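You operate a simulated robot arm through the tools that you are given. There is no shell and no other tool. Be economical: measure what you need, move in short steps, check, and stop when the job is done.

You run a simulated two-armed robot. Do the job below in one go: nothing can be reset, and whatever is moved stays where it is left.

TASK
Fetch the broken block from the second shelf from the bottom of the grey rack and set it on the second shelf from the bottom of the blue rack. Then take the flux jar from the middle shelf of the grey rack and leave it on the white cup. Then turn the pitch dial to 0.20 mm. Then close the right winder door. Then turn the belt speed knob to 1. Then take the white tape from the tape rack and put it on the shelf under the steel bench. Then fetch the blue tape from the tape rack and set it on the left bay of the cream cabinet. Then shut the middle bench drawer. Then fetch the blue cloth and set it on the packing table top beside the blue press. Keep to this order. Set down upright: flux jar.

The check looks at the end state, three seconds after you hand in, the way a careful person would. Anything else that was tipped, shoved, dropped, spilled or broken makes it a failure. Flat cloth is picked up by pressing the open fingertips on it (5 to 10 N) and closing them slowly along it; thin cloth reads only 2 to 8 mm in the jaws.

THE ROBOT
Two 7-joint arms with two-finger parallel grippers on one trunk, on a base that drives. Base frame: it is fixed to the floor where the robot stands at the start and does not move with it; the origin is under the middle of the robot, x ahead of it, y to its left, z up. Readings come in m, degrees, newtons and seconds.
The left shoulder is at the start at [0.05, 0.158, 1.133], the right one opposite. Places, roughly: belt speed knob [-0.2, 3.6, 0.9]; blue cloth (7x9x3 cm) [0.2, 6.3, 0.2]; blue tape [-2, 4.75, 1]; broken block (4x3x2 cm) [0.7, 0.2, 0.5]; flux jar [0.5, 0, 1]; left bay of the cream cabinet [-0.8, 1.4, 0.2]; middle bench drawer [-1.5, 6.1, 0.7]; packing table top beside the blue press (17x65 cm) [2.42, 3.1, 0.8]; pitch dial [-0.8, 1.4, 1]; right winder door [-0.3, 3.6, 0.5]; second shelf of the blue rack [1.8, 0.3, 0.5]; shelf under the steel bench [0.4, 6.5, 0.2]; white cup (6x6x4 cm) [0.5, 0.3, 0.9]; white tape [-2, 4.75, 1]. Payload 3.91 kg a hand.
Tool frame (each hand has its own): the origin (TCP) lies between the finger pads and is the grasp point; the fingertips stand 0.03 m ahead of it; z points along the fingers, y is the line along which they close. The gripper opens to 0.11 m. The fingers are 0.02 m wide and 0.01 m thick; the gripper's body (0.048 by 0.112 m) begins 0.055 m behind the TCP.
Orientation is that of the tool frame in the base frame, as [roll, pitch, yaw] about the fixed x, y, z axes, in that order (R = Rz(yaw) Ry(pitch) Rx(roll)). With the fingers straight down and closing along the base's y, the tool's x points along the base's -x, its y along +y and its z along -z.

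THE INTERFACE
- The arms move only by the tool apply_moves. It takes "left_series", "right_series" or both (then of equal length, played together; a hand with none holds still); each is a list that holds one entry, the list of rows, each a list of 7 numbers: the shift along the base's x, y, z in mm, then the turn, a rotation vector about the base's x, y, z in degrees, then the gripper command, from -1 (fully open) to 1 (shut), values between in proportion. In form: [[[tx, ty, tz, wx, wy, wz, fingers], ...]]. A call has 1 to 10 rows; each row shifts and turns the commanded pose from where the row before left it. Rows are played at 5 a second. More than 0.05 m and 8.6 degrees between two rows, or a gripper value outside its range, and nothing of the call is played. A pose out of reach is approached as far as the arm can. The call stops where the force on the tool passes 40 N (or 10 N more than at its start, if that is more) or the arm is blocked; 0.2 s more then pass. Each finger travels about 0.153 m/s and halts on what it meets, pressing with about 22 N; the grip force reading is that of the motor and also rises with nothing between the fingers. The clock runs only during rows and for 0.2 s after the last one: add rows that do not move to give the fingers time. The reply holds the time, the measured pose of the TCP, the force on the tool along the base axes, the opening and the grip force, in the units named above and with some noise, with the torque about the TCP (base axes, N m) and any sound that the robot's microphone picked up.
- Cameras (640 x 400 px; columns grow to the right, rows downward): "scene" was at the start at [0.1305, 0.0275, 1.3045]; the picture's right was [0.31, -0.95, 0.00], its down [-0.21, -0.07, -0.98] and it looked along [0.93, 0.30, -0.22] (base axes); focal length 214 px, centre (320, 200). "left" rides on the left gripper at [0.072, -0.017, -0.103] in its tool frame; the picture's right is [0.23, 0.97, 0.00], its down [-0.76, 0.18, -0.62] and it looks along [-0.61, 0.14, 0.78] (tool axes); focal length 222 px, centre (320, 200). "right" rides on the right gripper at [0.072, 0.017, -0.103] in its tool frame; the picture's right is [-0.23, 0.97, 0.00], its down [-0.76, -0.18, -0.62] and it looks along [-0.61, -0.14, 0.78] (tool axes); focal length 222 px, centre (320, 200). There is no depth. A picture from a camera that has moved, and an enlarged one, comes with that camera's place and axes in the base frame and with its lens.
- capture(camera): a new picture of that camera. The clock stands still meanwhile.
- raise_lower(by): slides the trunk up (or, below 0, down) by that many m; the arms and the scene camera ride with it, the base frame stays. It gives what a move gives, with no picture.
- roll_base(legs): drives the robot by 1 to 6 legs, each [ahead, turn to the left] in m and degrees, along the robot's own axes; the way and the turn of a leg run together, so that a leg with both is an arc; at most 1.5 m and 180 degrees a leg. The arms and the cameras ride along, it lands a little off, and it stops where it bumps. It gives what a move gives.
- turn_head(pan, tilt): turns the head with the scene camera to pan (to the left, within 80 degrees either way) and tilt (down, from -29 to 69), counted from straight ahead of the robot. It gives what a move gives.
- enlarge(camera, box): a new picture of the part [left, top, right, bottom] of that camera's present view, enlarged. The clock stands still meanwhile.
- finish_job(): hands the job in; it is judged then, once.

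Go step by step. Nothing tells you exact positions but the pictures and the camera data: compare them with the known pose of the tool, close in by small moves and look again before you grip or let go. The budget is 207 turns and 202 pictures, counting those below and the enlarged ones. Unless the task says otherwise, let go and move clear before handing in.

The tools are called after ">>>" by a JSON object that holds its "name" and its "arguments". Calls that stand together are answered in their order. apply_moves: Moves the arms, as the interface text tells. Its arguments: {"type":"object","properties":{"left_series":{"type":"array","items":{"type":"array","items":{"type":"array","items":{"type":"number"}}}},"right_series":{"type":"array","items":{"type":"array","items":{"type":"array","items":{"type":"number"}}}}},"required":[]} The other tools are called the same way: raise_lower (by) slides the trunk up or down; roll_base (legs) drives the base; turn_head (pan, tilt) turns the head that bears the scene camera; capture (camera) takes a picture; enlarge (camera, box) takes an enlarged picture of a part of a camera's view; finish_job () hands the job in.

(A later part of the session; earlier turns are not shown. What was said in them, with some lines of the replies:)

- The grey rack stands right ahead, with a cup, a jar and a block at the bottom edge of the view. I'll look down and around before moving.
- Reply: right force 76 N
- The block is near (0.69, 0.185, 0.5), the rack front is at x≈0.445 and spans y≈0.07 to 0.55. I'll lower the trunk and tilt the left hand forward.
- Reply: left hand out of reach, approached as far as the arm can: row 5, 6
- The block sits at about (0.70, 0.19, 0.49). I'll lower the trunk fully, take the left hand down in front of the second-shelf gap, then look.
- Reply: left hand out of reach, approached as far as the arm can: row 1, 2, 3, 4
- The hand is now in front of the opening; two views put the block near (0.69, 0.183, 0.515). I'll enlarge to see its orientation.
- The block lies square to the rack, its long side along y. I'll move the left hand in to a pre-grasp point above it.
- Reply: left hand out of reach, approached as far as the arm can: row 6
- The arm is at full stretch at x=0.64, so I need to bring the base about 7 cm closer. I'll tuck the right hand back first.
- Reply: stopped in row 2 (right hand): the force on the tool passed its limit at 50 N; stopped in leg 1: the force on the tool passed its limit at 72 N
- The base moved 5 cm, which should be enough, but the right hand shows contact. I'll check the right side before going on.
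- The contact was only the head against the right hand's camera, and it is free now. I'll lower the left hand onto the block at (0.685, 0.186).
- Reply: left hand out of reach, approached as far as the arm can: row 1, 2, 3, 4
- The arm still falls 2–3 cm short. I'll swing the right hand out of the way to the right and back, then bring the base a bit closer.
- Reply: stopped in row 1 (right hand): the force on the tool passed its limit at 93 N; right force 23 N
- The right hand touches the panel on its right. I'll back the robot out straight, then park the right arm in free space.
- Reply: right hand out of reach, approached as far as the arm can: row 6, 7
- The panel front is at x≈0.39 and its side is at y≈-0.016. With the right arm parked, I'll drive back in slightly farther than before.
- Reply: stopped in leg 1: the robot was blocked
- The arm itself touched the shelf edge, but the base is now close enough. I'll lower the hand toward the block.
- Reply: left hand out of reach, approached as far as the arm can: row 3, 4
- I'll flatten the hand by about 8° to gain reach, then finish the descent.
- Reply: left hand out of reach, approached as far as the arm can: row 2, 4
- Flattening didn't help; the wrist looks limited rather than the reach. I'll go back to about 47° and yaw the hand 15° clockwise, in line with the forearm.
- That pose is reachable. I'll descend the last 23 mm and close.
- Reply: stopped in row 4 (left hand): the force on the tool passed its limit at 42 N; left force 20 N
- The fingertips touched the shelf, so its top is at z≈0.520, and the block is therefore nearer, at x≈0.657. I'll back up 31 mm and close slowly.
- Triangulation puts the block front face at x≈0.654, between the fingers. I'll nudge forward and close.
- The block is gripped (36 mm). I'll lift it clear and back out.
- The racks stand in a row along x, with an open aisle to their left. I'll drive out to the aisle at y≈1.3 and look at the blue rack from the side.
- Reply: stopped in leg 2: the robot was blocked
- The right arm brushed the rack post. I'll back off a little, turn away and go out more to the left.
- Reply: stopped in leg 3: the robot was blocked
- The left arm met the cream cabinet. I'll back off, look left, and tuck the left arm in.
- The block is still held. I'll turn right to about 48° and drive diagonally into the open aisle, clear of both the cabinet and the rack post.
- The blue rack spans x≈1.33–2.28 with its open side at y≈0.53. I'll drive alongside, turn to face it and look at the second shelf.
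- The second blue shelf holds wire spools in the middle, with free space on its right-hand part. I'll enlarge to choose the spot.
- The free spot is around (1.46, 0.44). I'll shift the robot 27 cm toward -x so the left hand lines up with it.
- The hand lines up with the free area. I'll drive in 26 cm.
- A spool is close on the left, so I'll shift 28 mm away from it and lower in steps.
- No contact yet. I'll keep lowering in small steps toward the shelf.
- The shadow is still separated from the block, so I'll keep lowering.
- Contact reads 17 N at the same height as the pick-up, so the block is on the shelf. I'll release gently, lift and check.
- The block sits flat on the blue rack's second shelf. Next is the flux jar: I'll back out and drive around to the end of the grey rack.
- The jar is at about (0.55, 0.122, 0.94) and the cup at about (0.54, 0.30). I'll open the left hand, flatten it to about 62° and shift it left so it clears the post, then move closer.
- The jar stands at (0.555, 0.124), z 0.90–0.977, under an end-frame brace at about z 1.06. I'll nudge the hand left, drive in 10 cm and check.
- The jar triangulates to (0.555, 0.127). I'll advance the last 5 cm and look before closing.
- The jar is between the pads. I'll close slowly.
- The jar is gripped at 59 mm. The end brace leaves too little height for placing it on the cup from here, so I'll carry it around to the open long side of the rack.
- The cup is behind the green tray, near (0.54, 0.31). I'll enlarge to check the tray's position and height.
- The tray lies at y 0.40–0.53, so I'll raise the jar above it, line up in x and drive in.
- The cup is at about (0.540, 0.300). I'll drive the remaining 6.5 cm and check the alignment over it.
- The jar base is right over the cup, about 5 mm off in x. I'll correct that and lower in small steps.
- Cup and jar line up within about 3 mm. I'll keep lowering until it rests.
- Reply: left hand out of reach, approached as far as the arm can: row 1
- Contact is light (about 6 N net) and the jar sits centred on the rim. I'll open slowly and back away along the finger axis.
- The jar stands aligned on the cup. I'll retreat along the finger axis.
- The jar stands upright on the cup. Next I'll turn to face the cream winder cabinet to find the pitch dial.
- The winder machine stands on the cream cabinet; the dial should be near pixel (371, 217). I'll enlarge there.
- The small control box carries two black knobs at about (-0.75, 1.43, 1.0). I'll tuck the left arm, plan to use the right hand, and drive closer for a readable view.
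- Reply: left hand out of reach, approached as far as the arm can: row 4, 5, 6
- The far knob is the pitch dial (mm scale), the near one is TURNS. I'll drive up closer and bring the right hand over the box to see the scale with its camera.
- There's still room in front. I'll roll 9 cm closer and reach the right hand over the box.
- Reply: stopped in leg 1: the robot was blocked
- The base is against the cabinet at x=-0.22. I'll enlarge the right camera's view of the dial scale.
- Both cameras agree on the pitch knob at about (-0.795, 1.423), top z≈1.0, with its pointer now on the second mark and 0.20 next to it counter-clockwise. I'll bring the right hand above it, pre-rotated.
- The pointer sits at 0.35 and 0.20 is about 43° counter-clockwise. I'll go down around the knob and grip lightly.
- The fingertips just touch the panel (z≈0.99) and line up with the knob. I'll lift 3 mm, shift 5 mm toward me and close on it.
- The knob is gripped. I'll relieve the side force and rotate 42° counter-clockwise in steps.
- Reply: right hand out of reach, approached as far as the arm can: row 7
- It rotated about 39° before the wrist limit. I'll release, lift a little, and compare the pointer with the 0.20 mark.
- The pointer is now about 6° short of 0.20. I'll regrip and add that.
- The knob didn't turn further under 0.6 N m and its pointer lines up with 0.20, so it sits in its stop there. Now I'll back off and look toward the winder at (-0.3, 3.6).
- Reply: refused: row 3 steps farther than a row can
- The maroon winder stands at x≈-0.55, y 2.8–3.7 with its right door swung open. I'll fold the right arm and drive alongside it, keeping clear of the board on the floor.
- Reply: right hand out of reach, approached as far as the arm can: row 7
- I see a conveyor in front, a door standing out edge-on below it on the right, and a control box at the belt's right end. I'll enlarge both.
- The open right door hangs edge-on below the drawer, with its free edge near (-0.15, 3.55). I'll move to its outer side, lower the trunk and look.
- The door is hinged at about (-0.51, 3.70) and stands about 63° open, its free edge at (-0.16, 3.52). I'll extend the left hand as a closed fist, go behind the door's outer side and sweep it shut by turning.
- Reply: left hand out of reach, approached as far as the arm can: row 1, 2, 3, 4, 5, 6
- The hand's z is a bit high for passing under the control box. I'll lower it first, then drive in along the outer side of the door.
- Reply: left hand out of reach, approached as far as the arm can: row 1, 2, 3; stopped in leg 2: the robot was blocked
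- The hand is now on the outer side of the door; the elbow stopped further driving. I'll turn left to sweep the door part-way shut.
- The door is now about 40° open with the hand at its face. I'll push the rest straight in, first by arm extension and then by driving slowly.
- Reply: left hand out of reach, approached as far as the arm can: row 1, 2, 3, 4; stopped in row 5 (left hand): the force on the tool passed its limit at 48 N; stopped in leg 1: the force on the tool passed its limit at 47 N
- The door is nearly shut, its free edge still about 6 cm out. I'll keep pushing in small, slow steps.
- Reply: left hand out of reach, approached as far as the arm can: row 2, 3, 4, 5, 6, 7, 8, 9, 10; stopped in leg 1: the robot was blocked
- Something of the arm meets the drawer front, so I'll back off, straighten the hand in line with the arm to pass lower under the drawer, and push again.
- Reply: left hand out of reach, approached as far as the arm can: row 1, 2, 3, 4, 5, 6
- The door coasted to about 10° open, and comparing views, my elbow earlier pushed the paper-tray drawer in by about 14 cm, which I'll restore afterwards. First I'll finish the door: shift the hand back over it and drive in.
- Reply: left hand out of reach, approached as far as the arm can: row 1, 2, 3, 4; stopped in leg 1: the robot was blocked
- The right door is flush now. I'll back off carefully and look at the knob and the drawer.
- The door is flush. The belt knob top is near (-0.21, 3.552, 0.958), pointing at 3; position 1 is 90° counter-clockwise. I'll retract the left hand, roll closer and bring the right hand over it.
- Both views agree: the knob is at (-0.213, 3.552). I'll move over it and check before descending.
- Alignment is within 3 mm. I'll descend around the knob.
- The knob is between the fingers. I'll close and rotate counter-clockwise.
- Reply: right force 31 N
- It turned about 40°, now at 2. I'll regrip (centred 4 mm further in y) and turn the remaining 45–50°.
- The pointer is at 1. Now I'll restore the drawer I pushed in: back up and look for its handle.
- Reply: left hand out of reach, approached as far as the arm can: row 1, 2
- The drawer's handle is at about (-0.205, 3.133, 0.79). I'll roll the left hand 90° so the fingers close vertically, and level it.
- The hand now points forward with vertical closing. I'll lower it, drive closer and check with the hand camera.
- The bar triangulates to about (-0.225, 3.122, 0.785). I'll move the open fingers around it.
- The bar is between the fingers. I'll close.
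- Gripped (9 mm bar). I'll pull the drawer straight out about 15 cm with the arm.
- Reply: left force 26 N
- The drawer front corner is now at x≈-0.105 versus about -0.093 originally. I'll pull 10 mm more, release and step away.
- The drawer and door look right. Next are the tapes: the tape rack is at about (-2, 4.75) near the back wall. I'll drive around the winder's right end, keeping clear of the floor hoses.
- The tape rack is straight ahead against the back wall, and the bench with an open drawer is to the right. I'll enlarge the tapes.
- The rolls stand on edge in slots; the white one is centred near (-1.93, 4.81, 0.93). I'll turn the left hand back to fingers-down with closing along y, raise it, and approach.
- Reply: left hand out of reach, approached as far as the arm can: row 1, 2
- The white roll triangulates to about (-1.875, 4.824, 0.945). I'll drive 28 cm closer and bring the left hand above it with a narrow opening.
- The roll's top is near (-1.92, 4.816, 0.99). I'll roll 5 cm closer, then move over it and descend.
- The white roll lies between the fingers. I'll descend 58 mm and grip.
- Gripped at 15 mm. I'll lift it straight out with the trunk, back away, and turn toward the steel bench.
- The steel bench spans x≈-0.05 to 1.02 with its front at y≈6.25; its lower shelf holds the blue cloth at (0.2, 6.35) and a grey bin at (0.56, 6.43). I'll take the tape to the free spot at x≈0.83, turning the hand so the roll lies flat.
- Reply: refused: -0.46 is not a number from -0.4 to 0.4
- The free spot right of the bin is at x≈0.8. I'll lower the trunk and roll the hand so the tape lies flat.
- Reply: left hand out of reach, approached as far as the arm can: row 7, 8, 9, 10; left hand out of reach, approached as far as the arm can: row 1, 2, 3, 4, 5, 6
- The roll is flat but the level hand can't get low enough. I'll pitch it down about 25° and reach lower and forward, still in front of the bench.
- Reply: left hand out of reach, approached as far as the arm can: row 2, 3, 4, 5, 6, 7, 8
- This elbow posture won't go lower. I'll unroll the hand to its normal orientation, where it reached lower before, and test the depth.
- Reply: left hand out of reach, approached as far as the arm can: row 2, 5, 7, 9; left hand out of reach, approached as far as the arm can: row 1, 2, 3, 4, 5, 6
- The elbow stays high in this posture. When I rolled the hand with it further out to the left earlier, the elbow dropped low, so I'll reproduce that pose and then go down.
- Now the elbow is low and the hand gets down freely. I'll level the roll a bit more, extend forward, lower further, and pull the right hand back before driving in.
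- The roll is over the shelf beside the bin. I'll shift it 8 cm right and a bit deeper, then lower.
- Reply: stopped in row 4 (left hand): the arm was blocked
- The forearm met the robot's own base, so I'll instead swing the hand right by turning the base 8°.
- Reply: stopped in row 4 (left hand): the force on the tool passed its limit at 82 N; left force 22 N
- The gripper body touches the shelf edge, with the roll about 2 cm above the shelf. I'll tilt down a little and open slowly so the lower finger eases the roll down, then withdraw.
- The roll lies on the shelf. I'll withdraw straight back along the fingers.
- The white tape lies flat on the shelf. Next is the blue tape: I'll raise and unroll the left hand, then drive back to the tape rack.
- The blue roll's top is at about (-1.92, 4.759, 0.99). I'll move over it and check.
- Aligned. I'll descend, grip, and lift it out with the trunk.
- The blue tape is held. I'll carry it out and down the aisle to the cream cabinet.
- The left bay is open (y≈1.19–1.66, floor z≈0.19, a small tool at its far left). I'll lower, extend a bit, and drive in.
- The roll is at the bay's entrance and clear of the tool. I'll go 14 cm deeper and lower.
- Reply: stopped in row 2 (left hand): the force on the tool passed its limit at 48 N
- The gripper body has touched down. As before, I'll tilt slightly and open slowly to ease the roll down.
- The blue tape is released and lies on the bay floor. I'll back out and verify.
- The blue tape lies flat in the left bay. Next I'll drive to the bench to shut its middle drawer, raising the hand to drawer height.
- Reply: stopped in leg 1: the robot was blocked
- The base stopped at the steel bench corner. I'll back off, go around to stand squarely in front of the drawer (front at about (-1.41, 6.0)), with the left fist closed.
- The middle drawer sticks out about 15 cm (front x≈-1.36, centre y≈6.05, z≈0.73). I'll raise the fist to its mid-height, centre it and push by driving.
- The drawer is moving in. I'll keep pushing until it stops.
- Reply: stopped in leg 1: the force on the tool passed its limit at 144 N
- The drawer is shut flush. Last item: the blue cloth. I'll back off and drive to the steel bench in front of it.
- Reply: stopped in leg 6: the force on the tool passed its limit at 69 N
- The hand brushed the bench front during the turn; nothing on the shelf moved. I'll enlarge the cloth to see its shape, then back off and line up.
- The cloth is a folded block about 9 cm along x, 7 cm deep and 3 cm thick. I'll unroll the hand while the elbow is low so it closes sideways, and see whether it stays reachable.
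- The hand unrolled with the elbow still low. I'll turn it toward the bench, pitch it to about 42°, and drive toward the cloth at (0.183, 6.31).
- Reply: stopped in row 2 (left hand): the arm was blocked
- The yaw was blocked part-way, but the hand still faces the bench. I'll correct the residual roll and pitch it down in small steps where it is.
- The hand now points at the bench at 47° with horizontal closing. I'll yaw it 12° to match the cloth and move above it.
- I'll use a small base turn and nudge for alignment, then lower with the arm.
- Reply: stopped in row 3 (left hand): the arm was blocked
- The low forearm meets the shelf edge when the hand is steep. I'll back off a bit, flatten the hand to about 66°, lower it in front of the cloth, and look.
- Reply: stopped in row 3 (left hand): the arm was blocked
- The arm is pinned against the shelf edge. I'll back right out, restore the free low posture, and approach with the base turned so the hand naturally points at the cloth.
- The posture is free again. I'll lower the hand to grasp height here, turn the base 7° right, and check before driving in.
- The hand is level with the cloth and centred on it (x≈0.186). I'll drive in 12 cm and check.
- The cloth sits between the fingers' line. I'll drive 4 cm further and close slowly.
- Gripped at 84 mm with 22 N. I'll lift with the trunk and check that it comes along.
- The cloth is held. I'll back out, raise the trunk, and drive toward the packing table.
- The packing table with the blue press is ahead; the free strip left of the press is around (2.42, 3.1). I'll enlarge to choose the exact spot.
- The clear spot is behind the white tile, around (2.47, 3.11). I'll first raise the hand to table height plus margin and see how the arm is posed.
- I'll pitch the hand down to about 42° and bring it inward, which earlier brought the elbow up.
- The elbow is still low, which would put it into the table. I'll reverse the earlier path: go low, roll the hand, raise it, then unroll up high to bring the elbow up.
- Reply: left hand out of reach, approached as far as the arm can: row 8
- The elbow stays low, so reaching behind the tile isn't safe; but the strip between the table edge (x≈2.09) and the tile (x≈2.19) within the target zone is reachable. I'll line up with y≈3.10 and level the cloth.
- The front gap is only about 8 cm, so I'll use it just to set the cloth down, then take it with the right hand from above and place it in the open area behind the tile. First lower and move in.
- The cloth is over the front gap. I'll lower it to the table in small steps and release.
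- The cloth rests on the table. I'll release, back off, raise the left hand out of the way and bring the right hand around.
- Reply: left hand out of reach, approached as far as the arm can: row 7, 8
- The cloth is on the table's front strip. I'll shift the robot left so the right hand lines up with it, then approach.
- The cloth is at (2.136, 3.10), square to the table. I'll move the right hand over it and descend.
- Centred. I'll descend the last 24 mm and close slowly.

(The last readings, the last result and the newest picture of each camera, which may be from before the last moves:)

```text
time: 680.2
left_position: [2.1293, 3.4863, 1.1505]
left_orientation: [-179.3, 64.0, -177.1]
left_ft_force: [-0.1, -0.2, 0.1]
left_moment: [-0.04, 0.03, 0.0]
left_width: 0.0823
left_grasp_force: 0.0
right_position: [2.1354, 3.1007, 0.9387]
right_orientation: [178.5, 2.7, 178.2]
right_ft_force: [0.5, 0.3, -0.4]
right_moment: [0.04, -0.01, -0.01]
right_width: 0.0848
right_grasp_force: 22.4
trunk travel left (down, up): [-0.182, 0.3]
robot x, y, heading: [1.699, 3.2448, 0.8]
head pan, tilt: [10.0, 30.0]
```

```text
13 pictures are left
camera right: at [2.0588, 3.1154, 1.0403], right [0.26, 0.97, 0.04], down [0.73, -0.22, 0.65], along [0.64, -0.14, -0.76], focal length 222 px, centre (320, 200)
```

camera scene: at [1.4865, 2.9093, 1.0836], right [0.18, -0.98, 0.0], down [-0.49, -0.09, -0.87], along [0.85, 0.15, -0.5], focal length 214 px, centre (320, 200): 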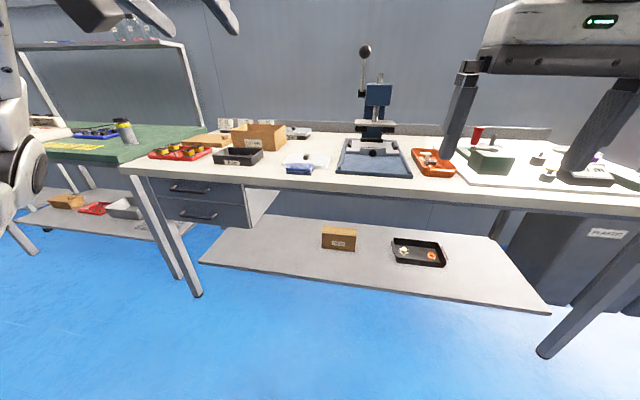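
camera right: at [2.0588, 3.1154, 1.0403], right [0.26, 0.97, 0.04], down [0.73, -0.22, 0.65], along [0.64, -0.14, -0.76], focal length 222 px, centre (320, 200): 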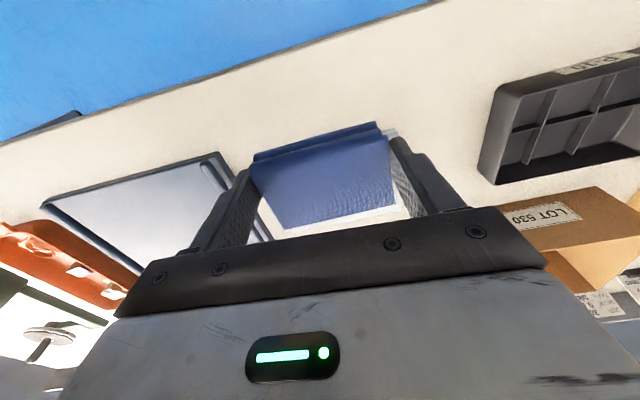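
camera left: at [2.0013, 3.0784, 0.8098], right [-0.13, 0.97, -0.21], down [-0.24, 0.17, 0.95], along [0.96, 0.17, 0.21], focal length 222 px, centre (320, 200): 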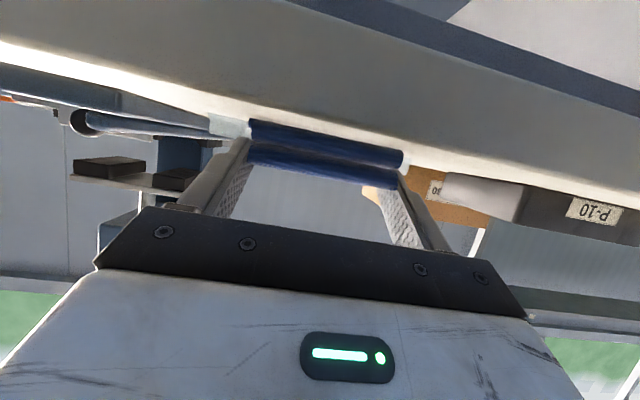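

The cloth is held in the right hand. I'll roll in 12 cm and carry it over the tile to (2.40, 3.10).

>>> {"name": "roll_base", "arguments": {"legs": [[0.125, 0]]}}

>>> {"name": "apply_moves", "arguments": {"right_series": [[[25, 0, 0, 0, 0, 0, 0.4], [25, 0, 0, 0, 0, 0, 0.4], [25, 0, 0, 0, 0, 0, 0.4], [25, 0, 0, 0, 0, 0, 0.4], [25, 0, 0, 0, 0, 0, 0.4], [20, 0, 0, 0, 0, 0, 0.4], [0, 0, 0, 0, 0, 0, 0.4]]]}}

>>> {"name": "capture", "arguments": {"camera": "right"}}

>>> {"name": "capture", "arguments": {"camera": "scene"}}

```text
time: 681.5
left_position: [2.254, 3.4877, 1.1504]
left_orientation: [-179.4, 64.0, -177.0]
left_ft_force: [0.2, -0.6, -0.6]
left_moment: [-0.02, 0.02, 0.0]
left_width: 0.0823
left_grasp_force: 0.0
right_position: [2.2605, 3.1011, 0.9396]
right_orientation: [178.4, 2.7, 178.2]
right_ft_force: [0.6, 0.2, -0.3]
right_moment: [0.02, 0.0, 0.01]
right_width: 0.0843
right_grasp_force: 21.9
trunk travel left (down, up): [-0.182, 0.3]
robot x, y, heading: [1.8175, 3.2414, 0.9]
head pan, tilt: [10.0, 30.0]
```

```text
time: 683.1
left_position: [2.2546, 3.4876, 1.1509]
left_orientation: [-179.3, 64.0, -177.0]
left_ft_force: [0.7, 0.4, -0.3]
left_moment: [-0.01, 0.02, -0.04]
left_width: 0.0827
left_grasp_force: 0.1
right_position: [2.4069, 3.1018, 0.9388]
right_orientation: [178.5, 2.7, 178.3]
right_ft_force: [-0.2, 0.3, -1.4]
right_moment: [-0.03, 0.02, -0.01]
right_width: 0.0846
right_grasp_force: 22.0
trunk travel left (down, up): [-0.182, 0.3]
robot x, y, heading: [1.8198, 3.2493, 1.0]
head pan, tilt: [10.0, 30.0]
```

```text
12 pictures are left
camera right: at [2.3294, 3.1171, 1.0403], right [0.26, 0.97, 0.04], down [0.72, -0.22, 0.65], along [0.64, -0.14, -0.76], focal length 222 px, centre (320, 200)
```

right: 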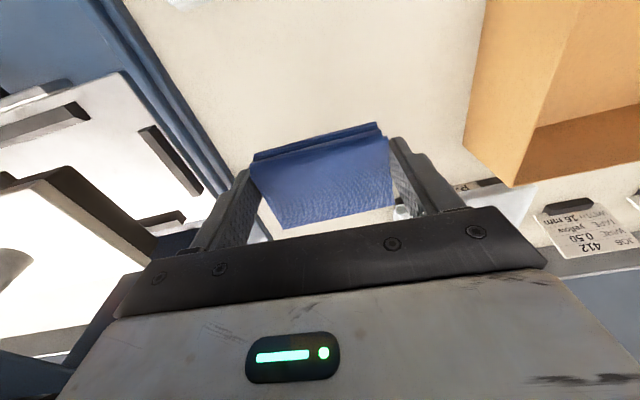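

```text
11 pictures are left
camera scene: at [1.9524, 3.2615, 1.0835], right [0.19, -0.98, 0.0], down [-0.49, -0.1, -0.87], along [0.85, 0.17, -0.5], focal length 214 px, centre (320, 200)
```

scene: 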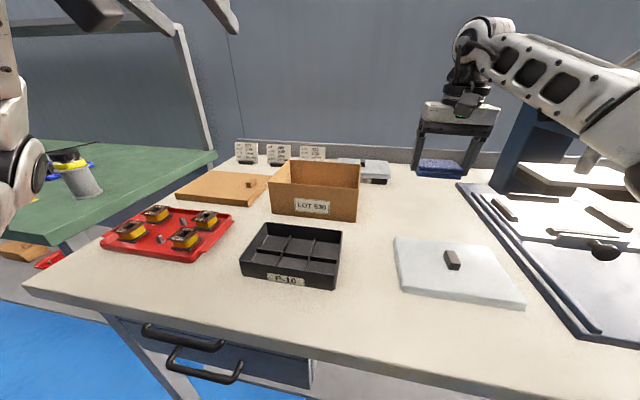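

The cloth is over the clear area between the box and the press. I'll lower it.

>>> {"name": "apply_moves", "arguments": {"right_series": [[[0, 0, -25, 0, 0, 0, 0.4], [0, 0, -25, 0, 0, 0, 0.4], [0, 0, -25, 0, 0, 0, 0.4], [0, 0, -15, 0, 0, 0, 0.4], [0, 0, -7, 0, 0, 0, 0.4], [0, 0, -4, 0, 0, 0, 0.4], [0, 0, 0, 0, 0, 0, 0.4]]]}}

>>> {"name": "capture", "arguments": {"camera": "right"}}

```text
time: 684.7
left_position: [2.2547, 3.4888, 1.1515]
left_orientation: [-179.4, 64.0, -177.1]
left_ft_force: [-0.1, -0.6, -0.1]
left_moment: [0.0, 0.01, -0.02]
left_width: 0.0828
left_grasp_force: 0.0
right_position: [2.404, 3.1007, 0.8377]
right_orientation: [178.5, 2.7, 178.1]
right_ft_force: [0.0, 0.3, 0.0]
right_moment: [-0.02, 0.04, 0.0]
right_width: 0.0845
right_grasp_force: 21.5
trunk travel left (down, up): [-0.182, 0.3]
robot x, y, heading: [1.8208, 3.2441, 1.2]
head pan, tilt: [10.0, 30.0]
```

```text
10 pictures are left
camera right: at [2.3275, 3.1164, 0.9393], right [0.26, 0.97, 0.04], down [0.73, -0.22, 0.65], along [0.64, -0.14, -0.76], focal length 222 px, centre (320, 200)
```

right: 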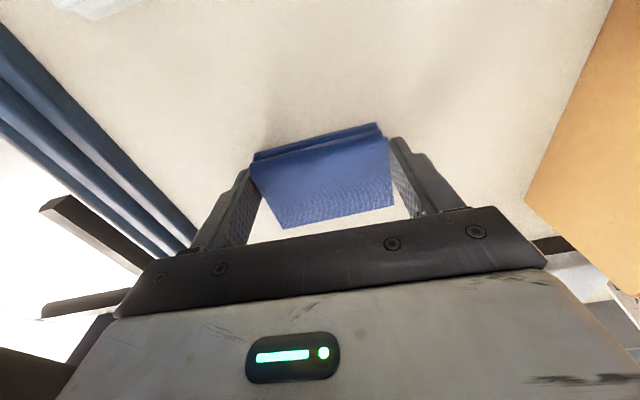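

It's about 2 mm above the table. I'll touch down, open, and lift away.

>>> {"name": "apply_moves", "arguments": {"right_series": [[[0, 0, -2, 0, 0, 0, 0.3], [0, 0, 0, 0, 0, 0, -0.2], [0, 0, 0, 0, 0, 0, -0.6], [0, 0, 0, 0, 0, 0, -0.8], [0, 0, 20, 0, 0, 0, -0.8], [0, 0, 40, 0, 0, 0, -0.8], [0, 0, 40, 0, 0, 0, -0.8], [0, 0, 30, 0, 0, 0, -0.8]]]}}

>>> {"name": "capture", "arguments": {"camera": "right"}}

```text
time: 686.5
left_position: [2.2548, 3.4888, 1.1517]
left_orientation: [-179.3, 63.9, -177.0]
left_ft_force: [0.4, 0.7, -0.6]
left_moment: [0.02, 0.01, 0.0]
left_width: 0.0823
left_grasp_force: 0.1
right_position: [2.4046, 3.1026, 0.9676]
right_orientation: [178.5, 2.6, 178.2]
right_ft_force: [-1.1, 0.4, 0.3]
right_moment: [0.01, 0.01, -0.03]
right_width: 0.0993
right_grasp_force: 0.1
trunk travel left (down, up): [-0.182, 0.3]
robot x, y, heading: [1.8232, 3.2461, 1.2]
head pan, tilt: [10.0, 30.0]
```

```text
9 pictures are left
camera right: at [2.3271, 3.1182, 1.0685], right [0.26, 0.97, 0.04], down [0.73, -0.22, 0.65], along [0.64, -0.14, -0.76], focal length 222 px, centre (320, 200)
```

right: 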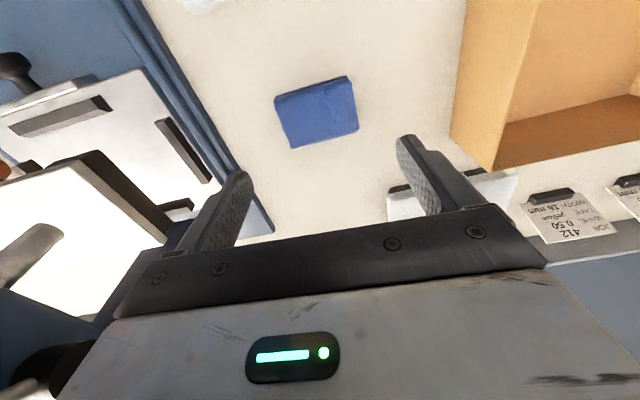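

The cloth lies flat on the table beside the press. I'll back the robot clear.

>>> {"name": "roll_base", "arguments": {"legs": [[-0.5, 0]]}}

>>> {"name": "capture", "arguments": {"camera": "scene"}}

```text
time: 689.4
left_position: [1.766, 3.4805, 1.1515]
left_orientation: [-179.4, 64.0, -176.9]
left_ft_force: [-0.2, 0.0, -0.2]
left_moment: [0.01, 0.02, 0.0]
left_width: 0.0827
left_grasp_force: 0.0
right_position: [1.9171, 3.0939, 0.9669]
right_orientation: [178.4, 2.8, 178.3]
right_ft_force: [0.1, -0.1, -0.3]
right_moment: [-0.03, -0.01, 0.04]
right_width: 0.099
right_grasp_force: 0.1
trunk travel left (down, up): [-0.182, 0.3]
robot x, y, heading: [1.3299, 3.2362, 1.2]
head pan, tilt: [10.0, 30.0]
```

```text
8 pictures are left
camera scene: at [1.4652, 3.2528, 1.0836], right [0.19, -0.98, 0.0], down [-0.49, -0.1, -0.87], along [0.85, 0.17, -0.5], focal length 214 px, centre (320, 200)
```

scene: 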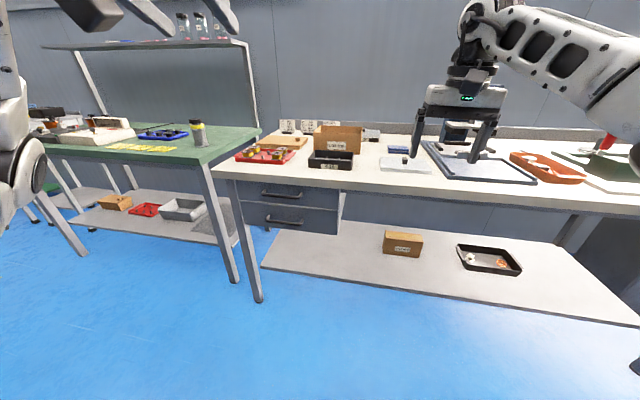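

The cloth rests on the table beside the press, both hands are empty and clear, and all nine steps are done in order, so I'm handing in.

>>> {"name": "finish_job", "arguments": {}}

```text
The job is handed in.
```

I did all nine steps in the order you gave and handed the job in; no result came back. Both hands were empty and clear at the end. The flux jar stood upright on the white cup when I left it.

These points could count against the result:

- **Winder drawer:** while closing the right winder door, my elbow pushed the winder's paper-tray drawer in by about 14 cm. I pulled it back out to within about 1 cm of where it had been, judged from pictures.
- **Bumps:** the robot also knocked into the grey rack, the side panel beside it, the cream cabinet and the steel bench. I saw nothing tipped or moved by these.
- **Pitch dial:** the pointer lines up with 0.20 mm and the dial would not turn further when I tried. I judged this from pictures.
- **Belt speed knob:** the pointer is within about 3° of 1.
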